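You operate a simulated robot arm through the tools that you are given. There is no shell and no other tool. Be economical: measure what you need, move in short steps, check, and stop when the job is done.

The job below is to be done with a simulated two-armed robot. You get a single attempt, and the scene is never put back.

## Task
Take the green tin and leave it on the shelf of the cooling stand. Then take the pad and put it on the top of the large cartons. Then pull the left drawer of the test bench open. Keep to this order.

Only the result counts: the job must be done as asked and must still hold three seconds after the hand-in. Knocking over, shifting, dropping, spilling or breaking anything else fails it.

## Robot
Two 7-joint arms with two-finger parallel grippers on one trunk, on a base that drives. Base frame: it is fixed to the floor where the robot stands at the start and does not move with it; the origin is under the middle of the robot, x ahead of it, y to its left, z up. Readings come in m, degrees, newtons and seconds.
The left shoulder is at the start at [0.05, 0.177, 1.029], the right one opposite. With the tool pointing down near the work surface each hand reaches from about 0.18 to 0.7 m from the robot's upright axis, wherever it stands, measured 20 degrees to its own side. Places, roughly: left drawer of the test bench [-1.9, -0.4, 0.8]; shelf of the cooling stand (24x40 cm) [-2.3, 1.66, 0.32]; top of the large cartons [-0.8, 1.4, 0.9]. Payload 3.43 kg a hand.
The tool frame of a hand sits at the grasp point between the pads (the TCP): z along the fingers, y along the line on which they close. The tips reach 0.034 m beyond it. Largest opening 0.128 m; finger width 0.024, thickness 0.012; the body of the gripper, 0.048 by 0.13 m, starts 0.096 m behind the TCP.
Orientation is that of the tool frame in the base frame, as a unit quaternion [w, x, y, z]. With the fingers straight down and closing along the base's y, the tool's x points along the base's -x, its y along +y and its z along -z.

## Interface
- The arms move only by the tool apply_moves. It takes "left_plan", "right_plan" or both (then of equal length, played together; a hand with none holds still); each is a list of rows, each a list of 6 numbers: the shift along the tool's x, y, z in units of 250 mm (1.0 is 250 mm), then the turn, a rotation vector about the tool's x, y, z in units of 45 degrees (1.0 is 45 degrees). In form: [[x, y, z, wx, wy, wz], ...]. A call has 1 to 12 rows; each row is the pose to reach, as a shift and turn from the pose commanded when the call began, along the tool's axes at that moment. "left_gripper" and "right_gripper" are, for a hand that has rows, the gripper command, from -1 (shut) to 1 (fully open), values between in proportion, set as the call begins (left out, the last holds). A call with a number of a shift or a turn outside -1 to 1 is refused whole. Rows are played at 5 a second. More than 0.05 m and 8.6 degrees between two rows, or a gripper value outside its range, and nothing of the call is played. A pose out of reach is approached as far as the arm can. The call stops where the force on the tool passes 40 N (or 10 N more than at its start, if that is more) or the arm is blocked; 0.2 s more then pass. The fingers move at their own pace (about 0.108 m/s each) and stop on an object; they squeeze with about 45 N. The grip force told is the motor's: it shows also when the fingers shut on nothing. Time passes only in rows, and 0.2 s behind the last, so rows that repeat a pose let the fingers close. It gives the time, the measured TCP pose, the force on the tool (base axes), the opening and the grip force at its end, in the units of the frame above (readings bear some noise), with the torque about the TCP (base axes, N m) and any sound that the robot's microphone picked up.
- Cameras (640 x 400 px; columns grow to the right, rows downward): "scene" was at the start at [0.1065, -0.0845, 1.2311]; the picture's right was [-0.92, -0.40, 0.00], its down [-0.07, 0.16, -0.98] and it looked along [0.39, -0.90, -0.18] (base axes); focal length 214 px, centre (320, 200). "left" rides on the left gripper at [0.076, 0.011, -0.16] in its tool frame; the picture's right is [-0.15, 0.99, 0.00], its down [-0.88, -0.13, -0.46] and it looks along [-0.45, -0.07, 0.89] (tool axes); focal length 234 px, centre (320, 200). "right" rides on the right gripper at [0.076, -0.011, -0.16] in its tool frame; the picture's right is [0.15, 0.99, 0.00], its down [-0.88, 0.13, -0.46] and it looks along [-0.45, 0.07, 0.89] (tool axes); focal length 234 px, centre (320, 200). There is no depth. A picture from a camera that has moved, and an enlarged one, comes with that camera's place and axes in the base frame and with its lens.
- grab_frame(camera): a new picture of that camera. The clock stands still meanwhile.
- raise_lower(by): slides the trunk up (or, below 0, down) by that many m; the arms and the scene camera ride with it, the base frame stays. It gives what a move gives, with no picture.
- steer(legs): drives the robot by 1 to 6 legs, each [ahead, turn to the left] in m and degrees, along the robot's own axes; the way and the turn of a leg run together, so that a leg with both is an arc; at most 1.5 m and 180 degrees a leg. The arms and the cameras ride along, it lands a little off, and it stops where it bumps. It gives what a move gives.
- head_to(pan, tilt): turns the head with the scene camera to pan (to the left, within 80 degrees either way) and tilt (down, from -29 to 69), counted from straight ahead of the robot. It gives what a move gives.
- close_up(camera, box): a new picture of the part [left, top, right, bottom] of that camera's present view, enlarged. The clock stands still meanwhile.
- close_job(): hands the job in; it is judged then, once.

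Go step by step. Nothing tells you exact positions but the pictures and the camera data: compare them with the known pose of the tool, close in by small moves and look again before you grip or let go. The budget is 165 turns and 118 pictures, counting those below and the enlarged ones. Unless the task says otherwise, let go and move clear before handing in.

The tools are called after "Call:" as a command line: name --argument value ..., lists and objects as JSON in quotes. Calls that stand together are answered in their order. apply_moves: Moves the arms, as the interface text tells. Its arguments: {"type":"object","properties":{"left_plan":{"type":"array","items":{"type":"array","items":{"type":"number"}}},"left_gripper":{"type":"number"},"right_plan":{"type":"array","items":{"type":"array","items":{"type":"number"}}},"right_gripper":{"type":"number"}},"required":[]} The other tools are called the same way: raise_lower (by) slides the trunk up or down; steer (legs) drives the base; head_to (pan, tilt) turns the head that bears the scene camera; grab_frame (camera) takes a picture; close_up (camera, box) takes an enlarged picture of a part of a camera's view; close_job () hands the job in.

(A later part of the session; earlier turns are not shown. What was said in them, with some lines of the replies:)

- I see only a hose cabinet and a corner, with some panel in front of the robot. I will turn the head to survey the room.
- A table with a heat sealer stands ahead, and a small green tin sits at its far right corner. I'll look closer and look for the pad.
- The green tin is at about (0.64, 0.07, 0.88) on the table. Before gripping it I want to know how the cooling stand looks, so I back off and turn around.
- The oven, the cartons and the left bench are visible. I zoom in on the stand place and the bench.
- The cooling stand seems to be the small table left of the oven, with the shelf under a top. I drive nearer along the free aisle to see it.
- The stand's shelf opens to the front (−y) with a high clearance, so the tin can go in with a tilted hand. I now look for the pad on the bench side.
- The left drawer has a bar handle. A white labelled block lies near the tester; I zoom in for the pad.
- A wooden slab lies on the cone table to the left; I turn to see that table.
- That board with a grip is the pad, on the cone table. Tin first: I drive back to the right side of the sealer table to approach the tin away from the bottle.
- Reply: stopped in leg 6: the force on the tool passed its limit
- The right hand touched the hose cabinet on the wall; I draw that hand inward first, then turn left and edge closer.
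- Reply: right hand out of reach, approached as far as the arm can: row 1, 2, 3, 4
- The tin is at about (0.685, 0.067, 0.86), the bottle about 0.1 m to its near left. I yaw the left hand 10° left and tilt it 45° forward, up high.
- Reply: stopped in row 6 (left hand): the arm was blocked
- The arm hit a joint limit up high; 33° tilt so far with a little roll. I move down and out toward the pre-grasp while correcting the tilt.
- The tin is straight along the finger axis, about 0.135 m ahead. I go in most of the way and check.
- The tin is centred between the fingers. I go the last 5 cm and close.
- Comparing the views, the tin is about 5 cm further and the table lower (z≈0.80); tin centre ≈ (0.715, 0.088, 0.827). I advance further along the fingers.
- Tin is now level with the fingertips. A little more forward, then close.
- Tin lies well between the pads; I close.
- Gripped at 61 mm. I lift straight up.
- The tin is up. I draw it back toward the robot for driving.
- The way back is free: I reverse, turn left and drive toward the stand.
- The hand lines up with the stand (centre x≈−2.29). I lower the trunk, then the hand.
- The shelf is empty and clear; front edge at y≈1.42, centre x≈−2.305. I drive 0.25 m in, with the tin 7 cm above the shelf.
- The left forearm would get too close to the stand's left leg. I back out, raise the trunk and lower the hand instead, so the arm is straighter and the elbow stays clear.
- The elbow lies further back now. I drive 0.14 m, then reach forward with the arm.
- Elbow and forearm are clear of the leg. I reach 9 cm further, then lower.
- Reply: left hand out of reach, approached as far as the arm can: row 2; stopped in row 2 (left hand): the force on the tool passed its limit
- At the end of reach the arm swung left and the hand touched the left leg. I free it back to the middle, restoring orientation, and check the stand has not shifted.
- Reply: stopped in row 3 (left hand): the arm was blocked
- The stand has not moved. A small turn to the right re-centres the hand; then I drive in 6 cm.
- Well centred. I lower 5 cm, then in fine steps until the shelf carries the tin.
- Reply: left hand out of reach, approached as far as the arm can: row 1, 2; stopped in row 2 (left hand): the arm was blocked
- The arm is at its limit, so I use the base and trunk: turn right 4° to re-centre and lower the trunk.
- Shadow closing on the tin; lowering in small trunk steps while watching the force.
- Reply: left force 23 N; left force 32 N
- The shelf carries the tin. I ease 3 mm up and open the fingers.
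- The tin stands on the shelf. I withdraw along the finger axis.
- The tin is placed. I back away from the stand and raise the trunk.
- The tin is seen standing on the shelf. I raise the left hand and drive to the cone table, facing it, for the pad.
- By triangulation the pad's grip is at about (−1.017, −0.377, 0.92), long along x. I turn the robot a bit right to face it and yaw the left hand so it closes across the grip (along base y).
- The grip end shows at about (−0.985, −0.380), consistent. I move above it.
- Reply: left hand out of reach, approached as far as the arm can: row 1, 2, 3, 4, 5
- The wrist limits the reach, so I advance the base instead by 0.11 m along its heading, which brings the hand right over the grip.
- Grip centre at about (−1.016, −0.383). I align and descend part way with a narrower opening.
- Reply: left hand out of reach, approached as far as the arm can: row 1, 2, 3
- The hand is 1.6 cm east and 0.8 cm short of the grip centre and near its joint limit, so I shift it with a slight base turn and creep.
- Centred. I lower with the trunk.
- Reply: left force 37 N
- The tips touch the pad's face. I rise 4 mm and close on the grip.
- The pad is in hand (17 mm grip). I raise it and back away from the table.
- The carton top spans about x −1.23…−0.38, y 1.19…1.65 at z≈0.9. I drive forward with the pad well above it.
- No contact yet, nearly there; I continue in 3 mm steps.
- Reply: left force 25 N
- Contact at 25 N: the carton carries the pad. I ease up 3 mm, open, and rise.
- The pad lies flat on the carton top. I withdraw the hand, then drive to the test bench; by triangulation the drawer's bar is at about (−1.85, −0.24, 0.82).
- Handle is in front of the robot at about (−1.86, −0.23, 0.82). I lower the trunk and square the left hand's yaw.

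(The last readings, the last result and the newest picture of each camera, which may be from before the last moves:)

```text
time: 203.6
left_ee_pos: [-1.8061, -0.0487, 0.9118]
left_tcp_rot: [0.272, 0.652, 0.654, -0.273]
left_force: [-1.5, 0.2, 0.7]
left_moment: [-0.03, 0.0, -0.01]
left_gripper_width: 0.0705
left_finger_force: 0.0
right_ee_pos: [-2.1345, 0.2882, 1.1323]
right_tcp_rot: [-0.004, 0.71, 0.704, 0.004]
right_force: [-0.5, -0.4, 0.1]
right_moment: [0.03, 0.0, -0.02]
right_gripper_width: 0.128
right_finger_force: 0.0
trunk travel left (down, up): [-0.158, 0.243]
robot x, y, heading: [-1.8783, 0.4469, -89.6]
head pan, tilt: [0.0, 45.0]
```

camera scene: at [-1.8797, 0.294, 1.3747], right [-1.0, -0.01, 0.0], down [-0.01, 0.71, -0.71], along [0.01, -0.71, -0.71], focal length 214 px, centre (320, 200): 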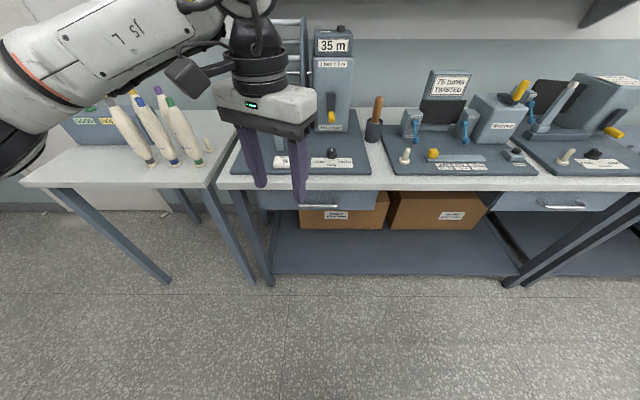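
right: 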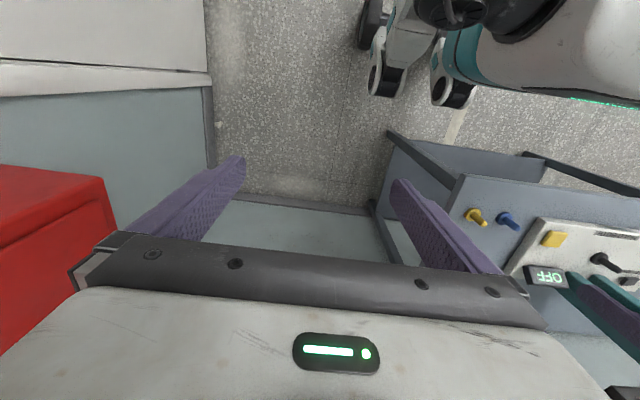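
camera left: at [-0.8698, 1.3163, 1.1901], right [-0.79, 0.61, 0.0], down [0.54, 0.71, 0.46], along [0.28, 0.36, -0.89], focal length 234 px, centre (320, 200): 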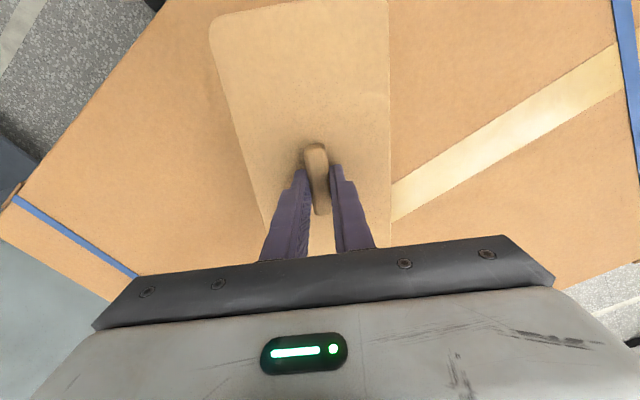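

Works so far. I tilt on to horizontal while moving to the handle's x and height.

Call:
apply_moves --left_plan '[[0.03, -0.03, 0.03, 0, -0.167, 0], [0.06, -0.07, 0.06, 0, -0.333, 0], [0.1, -0.11, 0.1, 0, -0.5, 0], [0.14, -0.15, 0.14, 0, -0.667, 0], [0.18, -0.19, 0.18, 0, -0.833, 0], [0.22, -0.216, 0.22, 0, -1, 0]]'

Call:
grab_frame --camera "scene"

```text
time: 205.0
left_ee_pos: [-1.8607, -0.0483, 0.8341]
left_tcp_rot: [0.501, 0.499, 0.5, -0.501]
left_force: [-0.5, 0.4, -0.3]
left_moment: [0.0, 0.02, 0.03]
left_gripper_width: 0.0703
left_finger_force: 0.0
right_ee_pos: [-2.1358, 0.2886, 1.1324]
right_tcp_rot: [-0.005, 0.71, 0.704, 0.004]
right_force: [-0.1, -0.2, -0.5]
right_moment: [0.0, 0.02, 0.02]
right_gripper_width: 0.1283
right_finger_force: 0.1
trunk travel left (down, up): [-0.158, 0.243]
robot x, y, heading: [-1.8825, 0.4431, -89.8]
head pan, tilt: [0.0, 45.0]
```

```text
34 pictures are left
camera scene: at [-1.8798, 0.294, 1.1347], right [-1.0, -0.01, 0.0], down [-0.01, 0.71, -0.71], along [0.01, -0.71, -0.71], focal length 214 px, centre (320, 200)
```

scene: 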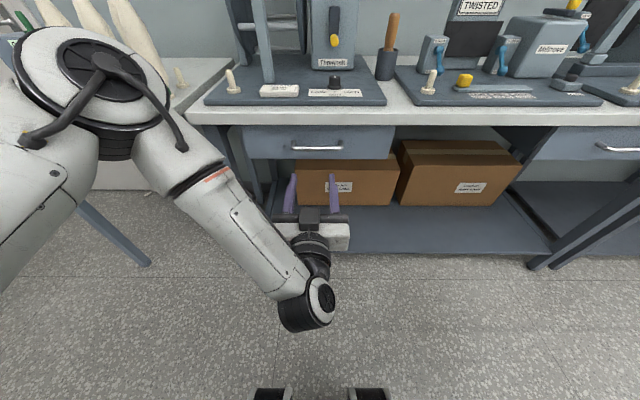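

Hand is horizontal; the handle lies at about (−1.865, −0.233, 0.817). Now I roll the hand 90° so it closes vertically on the bar.

Call:
apply_moves --left_plan '[[0, 0, 0, 0, 0, 0.167], [0, 0, 0, 0, 0, 0.333], [0, 0, 0, 0, 0, 0.5], [0, 0, 0, 0, 0, 0.667], [0, 0, 0, 0, 0, 0.833], [0, 0, 0, 0, 0, 1]]'

Call:
apply_moves --left_plan '[[0, 0, 0, 0, 0, 0.167], [0, 0, 0, 0, 0, 0.333], [0, 0, 0, 0, 0, 0.5], [0, 0, 0, 0, 0, 0.667], [0, 0, 0, 0, 0, 0.833], [0, 0, 0, 0, 0, 1]]'

Call:
grab_frame --camera "scene"

Call:
grab_frame --camera "left"

```text
time: 206.6
left_ee_pos: [-1.8273, -0.0613, 0.8313]
left_tcp_rot: [0.651, 0.642, 0.317, -0.251]
left_force: [0.8, 0.5, -0.2]
left_moment: [-0.02, 0.02, -0.02]
left_gripper_width: 0.0704
left_finger_force: 0.0
right_ee_pos: [-2.1347, 0.2869, 1.1322]
right_tcp_rot: [-0.005, 0.71, 0.704, 0.004]
right_force: [-0.5, -0.1, -0.8]
right_moment: [0.0, -0.02, 0.0]
right_gripper_width: 0.1281
right_finger_force: 0.0
trunk travel left (down, up): [-0.158, 0.243]
robot x, y, heading: [-1.8794, 0.4456, -89.6]
head pan, tilt: [0.0, 45.0]
stopped in row 6 (left hand): the arm was blocked; the commanded pose is now the measured one
```

```text
time: 208.0
left_ee_pos: [-1.8153, -0.0661, 0.831]
left_tcp_rot: [0.693, 0.717, 0.063, 0.023]
left_force: [0.1, -0.2, -0.1]
left_moment: [0.0, 0.01, -0.02]
left_gripper_width: 0.0703
left_finger_force: 0.1
right_ee_pos: [-2.1346, 0.289, 1.1342]
right_tcp_rot: [-0.006, 0.71, 0.704, 0.004]
right_force: [-0.1, 0.2, 0.2]
right_moment: [0.0, 0.01, 0.0]
right_gripper_width: 0.128
right_finger_force: 0.1
trunk travel left (down, up): [-0.158, 0.243]
robot x, y, heading: [-1.8773, 0.4445, -89.3]
head pan, tilt: [0.0, 45.0]
```

```text
33 pictures are left
camera scene: at [-1.8797, 0.294, 1.1347], right [-1.0, -0.01, 0.0], down [-0.01, 0.71, -0.71], along [0.01, -0.71, -0.71], focal length 214 px, centre (320, 200)
```

scene: 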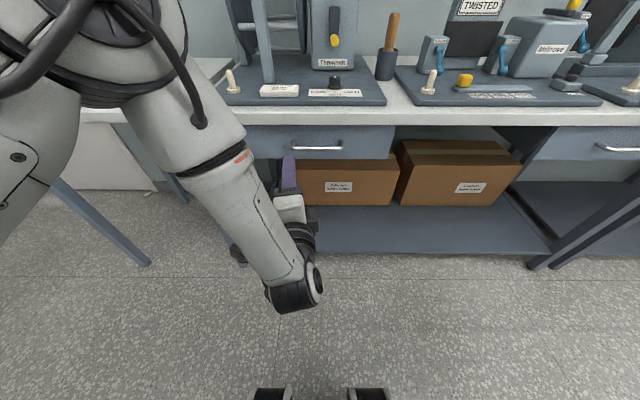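

```text
32 pictures are left
camera left: at [-1.7573, 0.102, 0.845], right [-0.09, -0.05, 1.0], down [-0.94, 0.35, -0.07], along [-0.34, -0.94, -0.07], focal length 234 px, centre (320, 200)
```

left: 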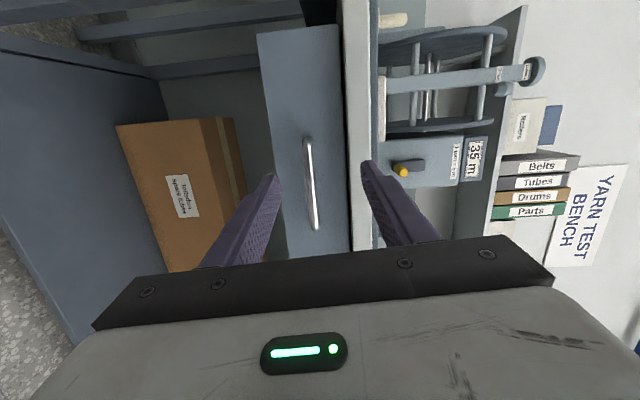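

The hand now closes vertically, and the bar is right ahead at z≈0.812. I align and go part of the way with a 50 mm opening.

Call:
apply_moves --left_plan '[[-0.07, -0.024, 0.1, 0, 0, 0], [-0.13, -0.048, 0.2, 0, 0, 0], [-0.194, -0.072, 0.3, 0, 0, 0]]' --left_gripper -0.2

Call:
grab_frame --camera "left"

Call:
grab_frame --camera "scene"

```text
time: 208.8
left_ee_pos: [-1.8725, -0.1389, 0.8133]
left_tcp_rot: [0.698, 0.714, 0.042, 0.017]
left_force: [0.2, 0.5, 0.2]
left_moment: [0.02, 0.0, -0.01]
left_gripper_width: 0.0512
left_finger_force: 0.1
right_ee_pos: [-2.1353, 0.2881, 1.1319]
right_tcp_rot: [-0.005, 0.711, 0.703, 0.004]
right_force: [0.4, -0.2, -0.5]
right_moment: [0.02, 0.01, 0.01]
right_gripper_width: 0.1279
right_finger_force: 0.0
trunk travel left (down, up): [-0.158, 0.243]
robot x, y, heading: [-1.8775, 0.4428, -89.7]
head pan, tilt: [0.0, 45.0]
```

```text
31 pictures are left
camera left: at [-1.8086, 0.0269, 0.8271], right [-0.11, -0.03, 0.99], down [-0.92, 0.38, -0.09], along [-0.38, -0.92, -0.07], focal length 234 px, centre (320, 200)
```

left: 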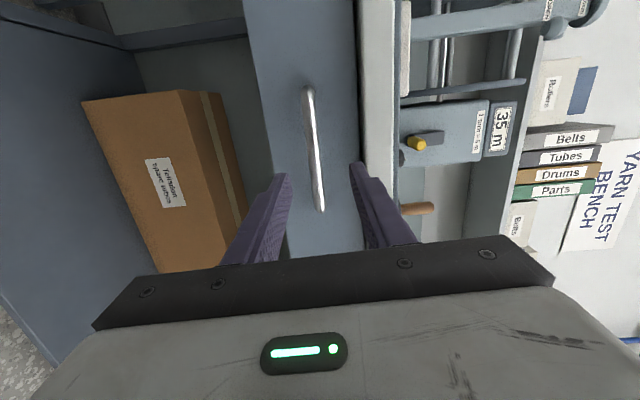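

```text
30 pictures are left
camera scene: at [-1.8796, 0.2939, 1.1347], right [-1.0, -0.01, 0.0], down [-0.01, 0.71, -0.71], along [0.01, -0.71, -0.71], focal length 214 px, centre (320, 200)
```

scene: 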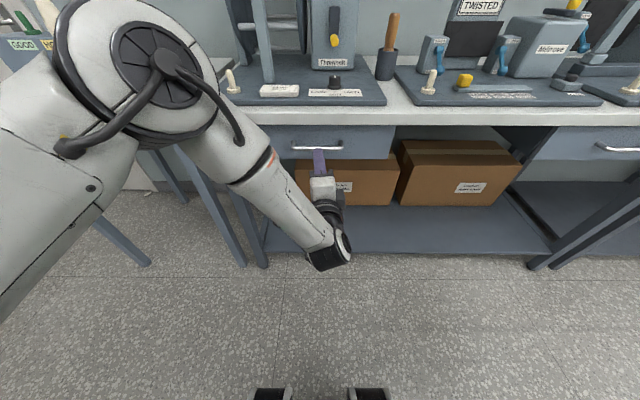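

Aligned. I advance 7 cm so the bar lies between the pads.

Call:
apply_moves --left_plan '[[0, -0.008, 0.12, 0, 0, 0], [0, -0.012, 0.22, 0, 0, 0], [0, -0.012, 0.3, 0, 0, 0]]'

Call:
grab_frame --camera "left"

Call:
close_up --camera "scene" --box '[240, 90, 420, 230]'

```text
time: 209.6
left_ee_pos: [-1.8653, -0.2142, 0.8084]
left_tcp_rot: [0.699, 0.714, 0.043, 0.017]
left_force: [0.7, 0.0, 0.3]
left_moment: [-0.01, -0.01, 0.0]
left_gripper_width: 0.0511
left_finger_force: 0.1
right_ee_pos: [-2.1343, 0.2877, 1.133]
right_tcp_rot: [-0.004, 0.711, 0.703, 0.004]
right_force: [0.2, -0.9, 0.0]
right_moment: [0.0, -0.01, -0.01]
right_gripper_width: 0.1282
right_finger_force: 0.0
trunk travel left (down, up): [-0.158, 0.243]
robot x, y, heading: [-1.8807, 0.4432, -89.5]
head pan, tilt: [0.0, 45.0]
```

```text
29 pictures are left
camera left: at [-1.8011, -0.0483, 0.8224], right [-0.11, -0.03, 0.99], down [-0.92, 0.38, -0.09], along [-0.38, -0.92, -0.07], focal length 234 px, centre (320, 200)
```

left: 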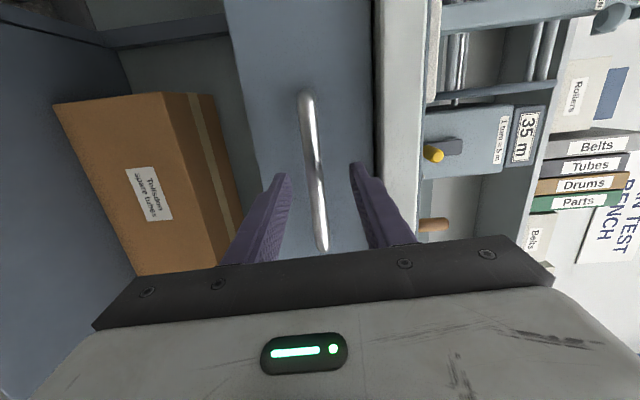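

```text
2.86 times, centred on (330, 160) of scene
camera zoom: at [-1.8796, 0.294, 1.1347], right [-1.0, -0.01, 0.0], down [-0.01, 0.71, -0.71], along [0.01, -0.71, -0.71], focal length 613 px, centre (291, 314)
```

zoom: 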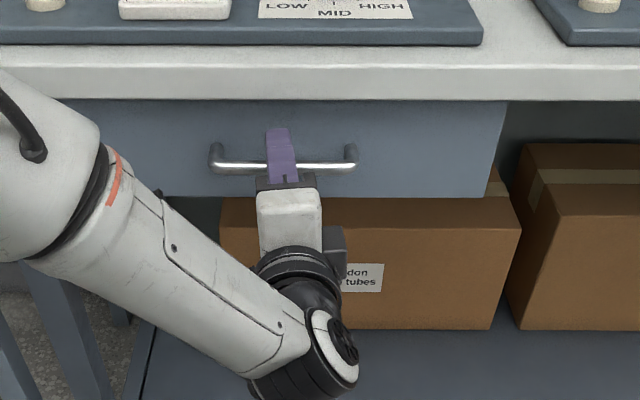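

The bar is between the fingers. A few mm more and I close.

Call:
apply_moves --left_plan '[[0, 0, 0.02, 0, 0, 0]]'

Call:
apply_moves --left_plan '[[0, 0, 0, 0, 0, 0], [0, 0, 0, 0, 0, 0], [0, 0, 0, 0, 0, 0]]' --left_gripper -1

```text
time: 210.0
left_ee_pos: [-1.8644, -0.2187, 0.809]
left_tcp_rot: [0.699, 0.714, 0.043, 0.017]
left_force: [0.9, -0.4, -0.1]
left_moment: [0.01, 0.02, 0.0]
left_gripper_width: 0.0513
left_finger_force: 0.0
right_ee_pos: [-2.1348, 0.2882, 1.1321]
right_tcp_rot: [-0.004, 0.71, 0.704, 0.003]
right_force: [-0.5, 0.3, 0.5]
right_moment: [-0.02, 0.03, -0.04]
right_gripper_width: 0.1278
right_finger_force: 0.1
trunk travel left (down, up): [-0.158, 0.243]
robot x, y, heading: [-1.8784, 0.4449, -89.4]
head pan, tilt: [0.0, 45.0]
```

```text
time: 210.8
left_ee_pos: [-1.8659, -0.2194, 0.8053]
left_tcp_rot: [0.696, 0.717, 0.042, 0.016]
left_force: [0.4, 1.0, -13.8]
left_moment: [0.38, -1.19, -0.15]
left_gripper_width: 0.015
left_finger_force: 45.1
right_ee_pos: [-2.1356, 0.2869, 1.1322]
right_tcp_rot: [-0.005, 0.71, 0.704, 0.004]
right_force: [0.0, 0.8, -0.3]
right_moment: [0.05, 0.02, 0.0]
right_gripper_width: 0.1279
right_finger_force: 0.0
trunk travel left (down, up): [-0.158, 0.243]
robot x, y, heading: [-1.8813, 0.4446, -89.8]
head pan, tilt: [0.0, 45.0]
```

Gripped at 15 mm on the bar. I pull by driving straight back.

Call:
steer --legs '[[-0.1, 0]]'

Call:
grab_frame --camera "scene"

```text
time: 211.9
left_ee_pos: [-1.8648, -0.1212, 0.8051]
left_tcp_rot: [0.695, 0.717, 0.043, 0.015]
left_force: [6.0, 1.6, -19.2]
left_moment: [0.55, -1.07, -0.35]
left_gripper_width: 0.0152
left_finger_force: 45.1
right_ee_pos: [-2.1352, 0.3863, 1.132]
right_tcp_rot: [-0.007, 0.71, 0.704, 0.005]
right_force: [0.5, -0.2, 0.4]
right_moment: [-0.02, 0.06, -0.01]
right_gripper_width: 0.128
right_finger_force: 0.1
trunk travel left (down, up): [-0.158, 0.243]
robot x, y, heading: [-1.8812, 0.5419, -89.7]
head pan, tilt: [0.0, 45.0]
```

```text
27 pictures are left
camera scene: at [-1.8801, 0.3913, 1.1343], right [-1.0, -0.01, 0.0], down [-0.01, 0.71, -0.71], along [0.01, -0.71, -0.71], focal length 214 px, centre (320, 200)
```

scene: 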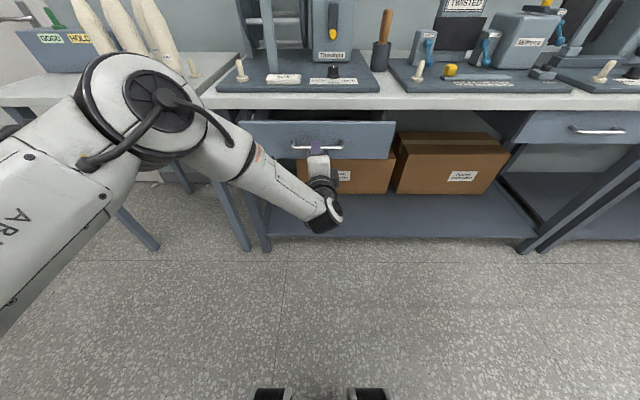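

The drawer is opening (10 cm). I pull further.

Call:
steer --legs '[[-0.13, 0]]'

Call:
grab_frame --camera "scene"

```text
time: 213.2
left_ee_pos: [-1.8647, 0.0073, 0.8054]
left_tcp_rot: [0.695, 0.717, 0.044, 0.017]
left_force: [7.1, -1.1, -9.2]
left_moment: [0.27, -1.07, -0.34]
left_gripper_width: 0.015
left_finger_force: 44.9
right_ee_pos: [-2.1355, 0.5141, 1.1316]
right_tcp_rot: [-0.006, 0.71, 0.704, 0.005]
right_force: [-0.2, -0.3, -0.1]
right_moment: [-0.02, -0.01, -0.02]
right_gripper_width: 0.128
right_finger_force: 0.0
trunk travel left (down, up): [-0.158, 0.243]
robot x, y, heading: [-1.8837, 0.6689, -90.0]
head pan, tilt: [0.0, 45.0]
```

```text
26 pictures are left
camera scene: at [-1.881, 0.5201, 1.1345], right [-1.0, -0.01, 0.0], down [-0.01, 0.71, -0.71], along [0.01, -0.71, -0.71], focal length 214 px, centre (320, 200)
```

scene: 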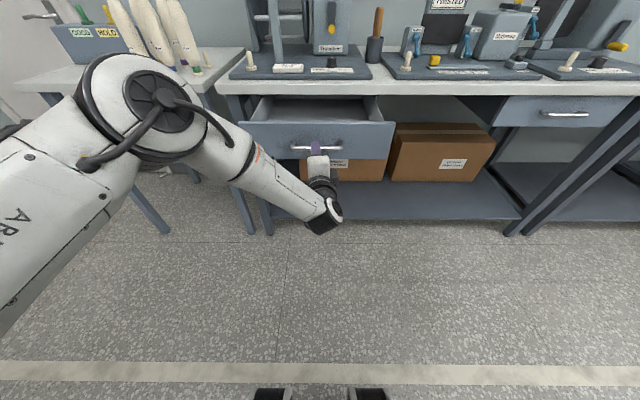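

Open about 23 cm. One slight pull more, then release.

Call:
steer --legs '[[-0.04, 0]]'

Call:
apply_moves --left_plan '[[0, 0, 0, 0, 0, 0], [0, 0, 0, 0, 0, 0], [0, 0, 0, 0, 0, 0]]' --left_gripper -0.2

Call:
grab_frame --camera "left"

```text
time: 214.1
left_ee_pos: [-1.8652, 0.0481, 0.8053]
left_tcp_rot: [0.695, 0.718, 0.045, 0.018]
left_force: [3.3, 0.3, -3.7]
left_moment: [0.14, -1.17, -0.52]
left_gripper_width: 0.0153
left_finger_force: 45.4
right_ee_pos: [-2.1359, 0.5537, 1.1326]
right_tcp_rot: [-0.006, 0.71, 0.704, 0.004]
right_force: [0.5, 0.3, 0.7]
right_moment: [0.0, 0.0, 0.0]
right_gripper_width: 0.1281
right_finger_force: 0.1
trunk travel left (down, up): [-0.158, 0.243]
robot x, y, heading: [-1.8791, 0.7114, -89.7]
head pan, tilt: [0.0, 45.0]
```

```text
time: 214.9
left_ee_pos: [-1.8647, 0.048, 0.8059]
left_tcp_rot: [0.695, 0.717, 0.044, 0.018]
left_force: [0.1, -0.4, -0.3]
left_moment: [-0.03, -0.03, 0.0]
left_gripper_width: 0.0513
left_finger_force: 0.2
right_ee_pos: [-2.1365, 0.5544, 1.1338]
right_tcp_rot: [-0.005, 0.71, 0.704, 0.004]
right_force: [-0.7, -1.0, -0.2]
right_moment: [0.0, -0.01, 0.04]
right_gripper_width: 0.1282
right_finger_force: 0.1
trunk travel left (down, up): [-0.158, 0.243]
robot x, y, heading: [-1.8833, 0.7118, -89.3]
head pan, tilt: [0.0, 45.0]
```

```text
25 pictures are left
camera left: at [-1.8016, 0.2146, 0.8203], right [-0.11, -0.04, 0.99], down [-0.92, 0.38, -0.08], along [-0.37, -0.92, -0.08], focal length 234 px, centre (320, 200)
```

left: 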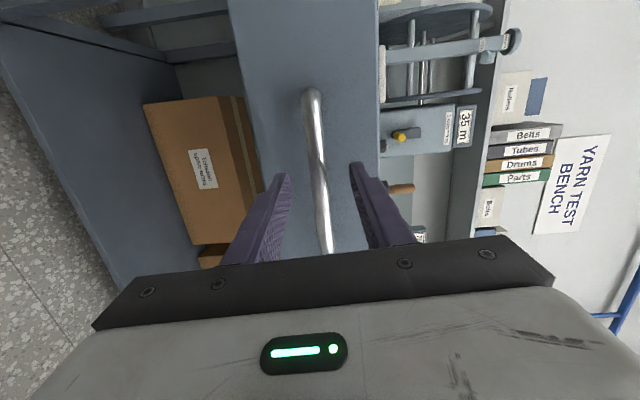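

Released. I withdraw the fingers straight back and check all.

Call:
apply_moves --left_plan '[[0, 0, -0.12, 0, 0, 0], [0, 0, -0.26, 0, 0, 0], [0, 0, -0.4, 0, 0, 0]]'

Call:
grab_frame --camera "scene"

```text
time: 215.7
left_ee_pos: [-1.8662, 0.1461, 0.8049]
left_tcp_rot: [0.693, 0.719, 0.05, 0.023]
left_force: [0.4, 0.2, 0.2]
left_moment: [-0.03, 0.03, -0.02]
left_gripper_width: 0.0513
left_finger_force: 0.0
right_ee_pos: [-2.1358, 0.5542, 1.1325]
right_tcp_rot: [-0.005, 0.71, 0.704, 0.005]
right_force: [0.8, 0.3, 0.2]
right_moment: [0.04, 0.02, -0.02]
right_gripper_width: 0.1279
right_finger_force: 0.0
trunk travel left (down, up): [-0.158, 0.243]
robot x, y, heading: [-1.8799, 0.7085, -89.6]
head pan, tilt: [0.0, 45.0]
```

```text
24 pictures are left
camera scene: at [-1.8814, 0.5607, 1.1347], right [-1.0, -0.01, 0.0], down [-0.01, 0.71, -0.71], along [0.01, -0.71, -0.71], focal length 214 px, centre (320, 200)
```

scene: 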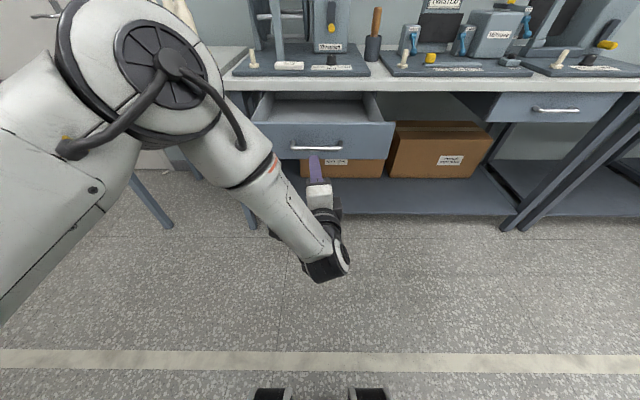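

The drawer stands open, the hand is clear, the tin is on the shelf and the pad on the cartons; I hand in.

Call:
close_job

```text
The job is handed in.
```

The green tin is on the cooling stand's shelf, the pad is on top of the large cartons, and the left drawer of the test bench is open about 27 cm; I did them in that order and handed the job in.

There were two unplanned contacts on the way. The right hand bumped the hose cabinet while I was getting to the tin. The left hand also touched a leg of the cooling stand while I was placing the tin. The stand looked unmoved in the next picture; I did not check the cabinet again.
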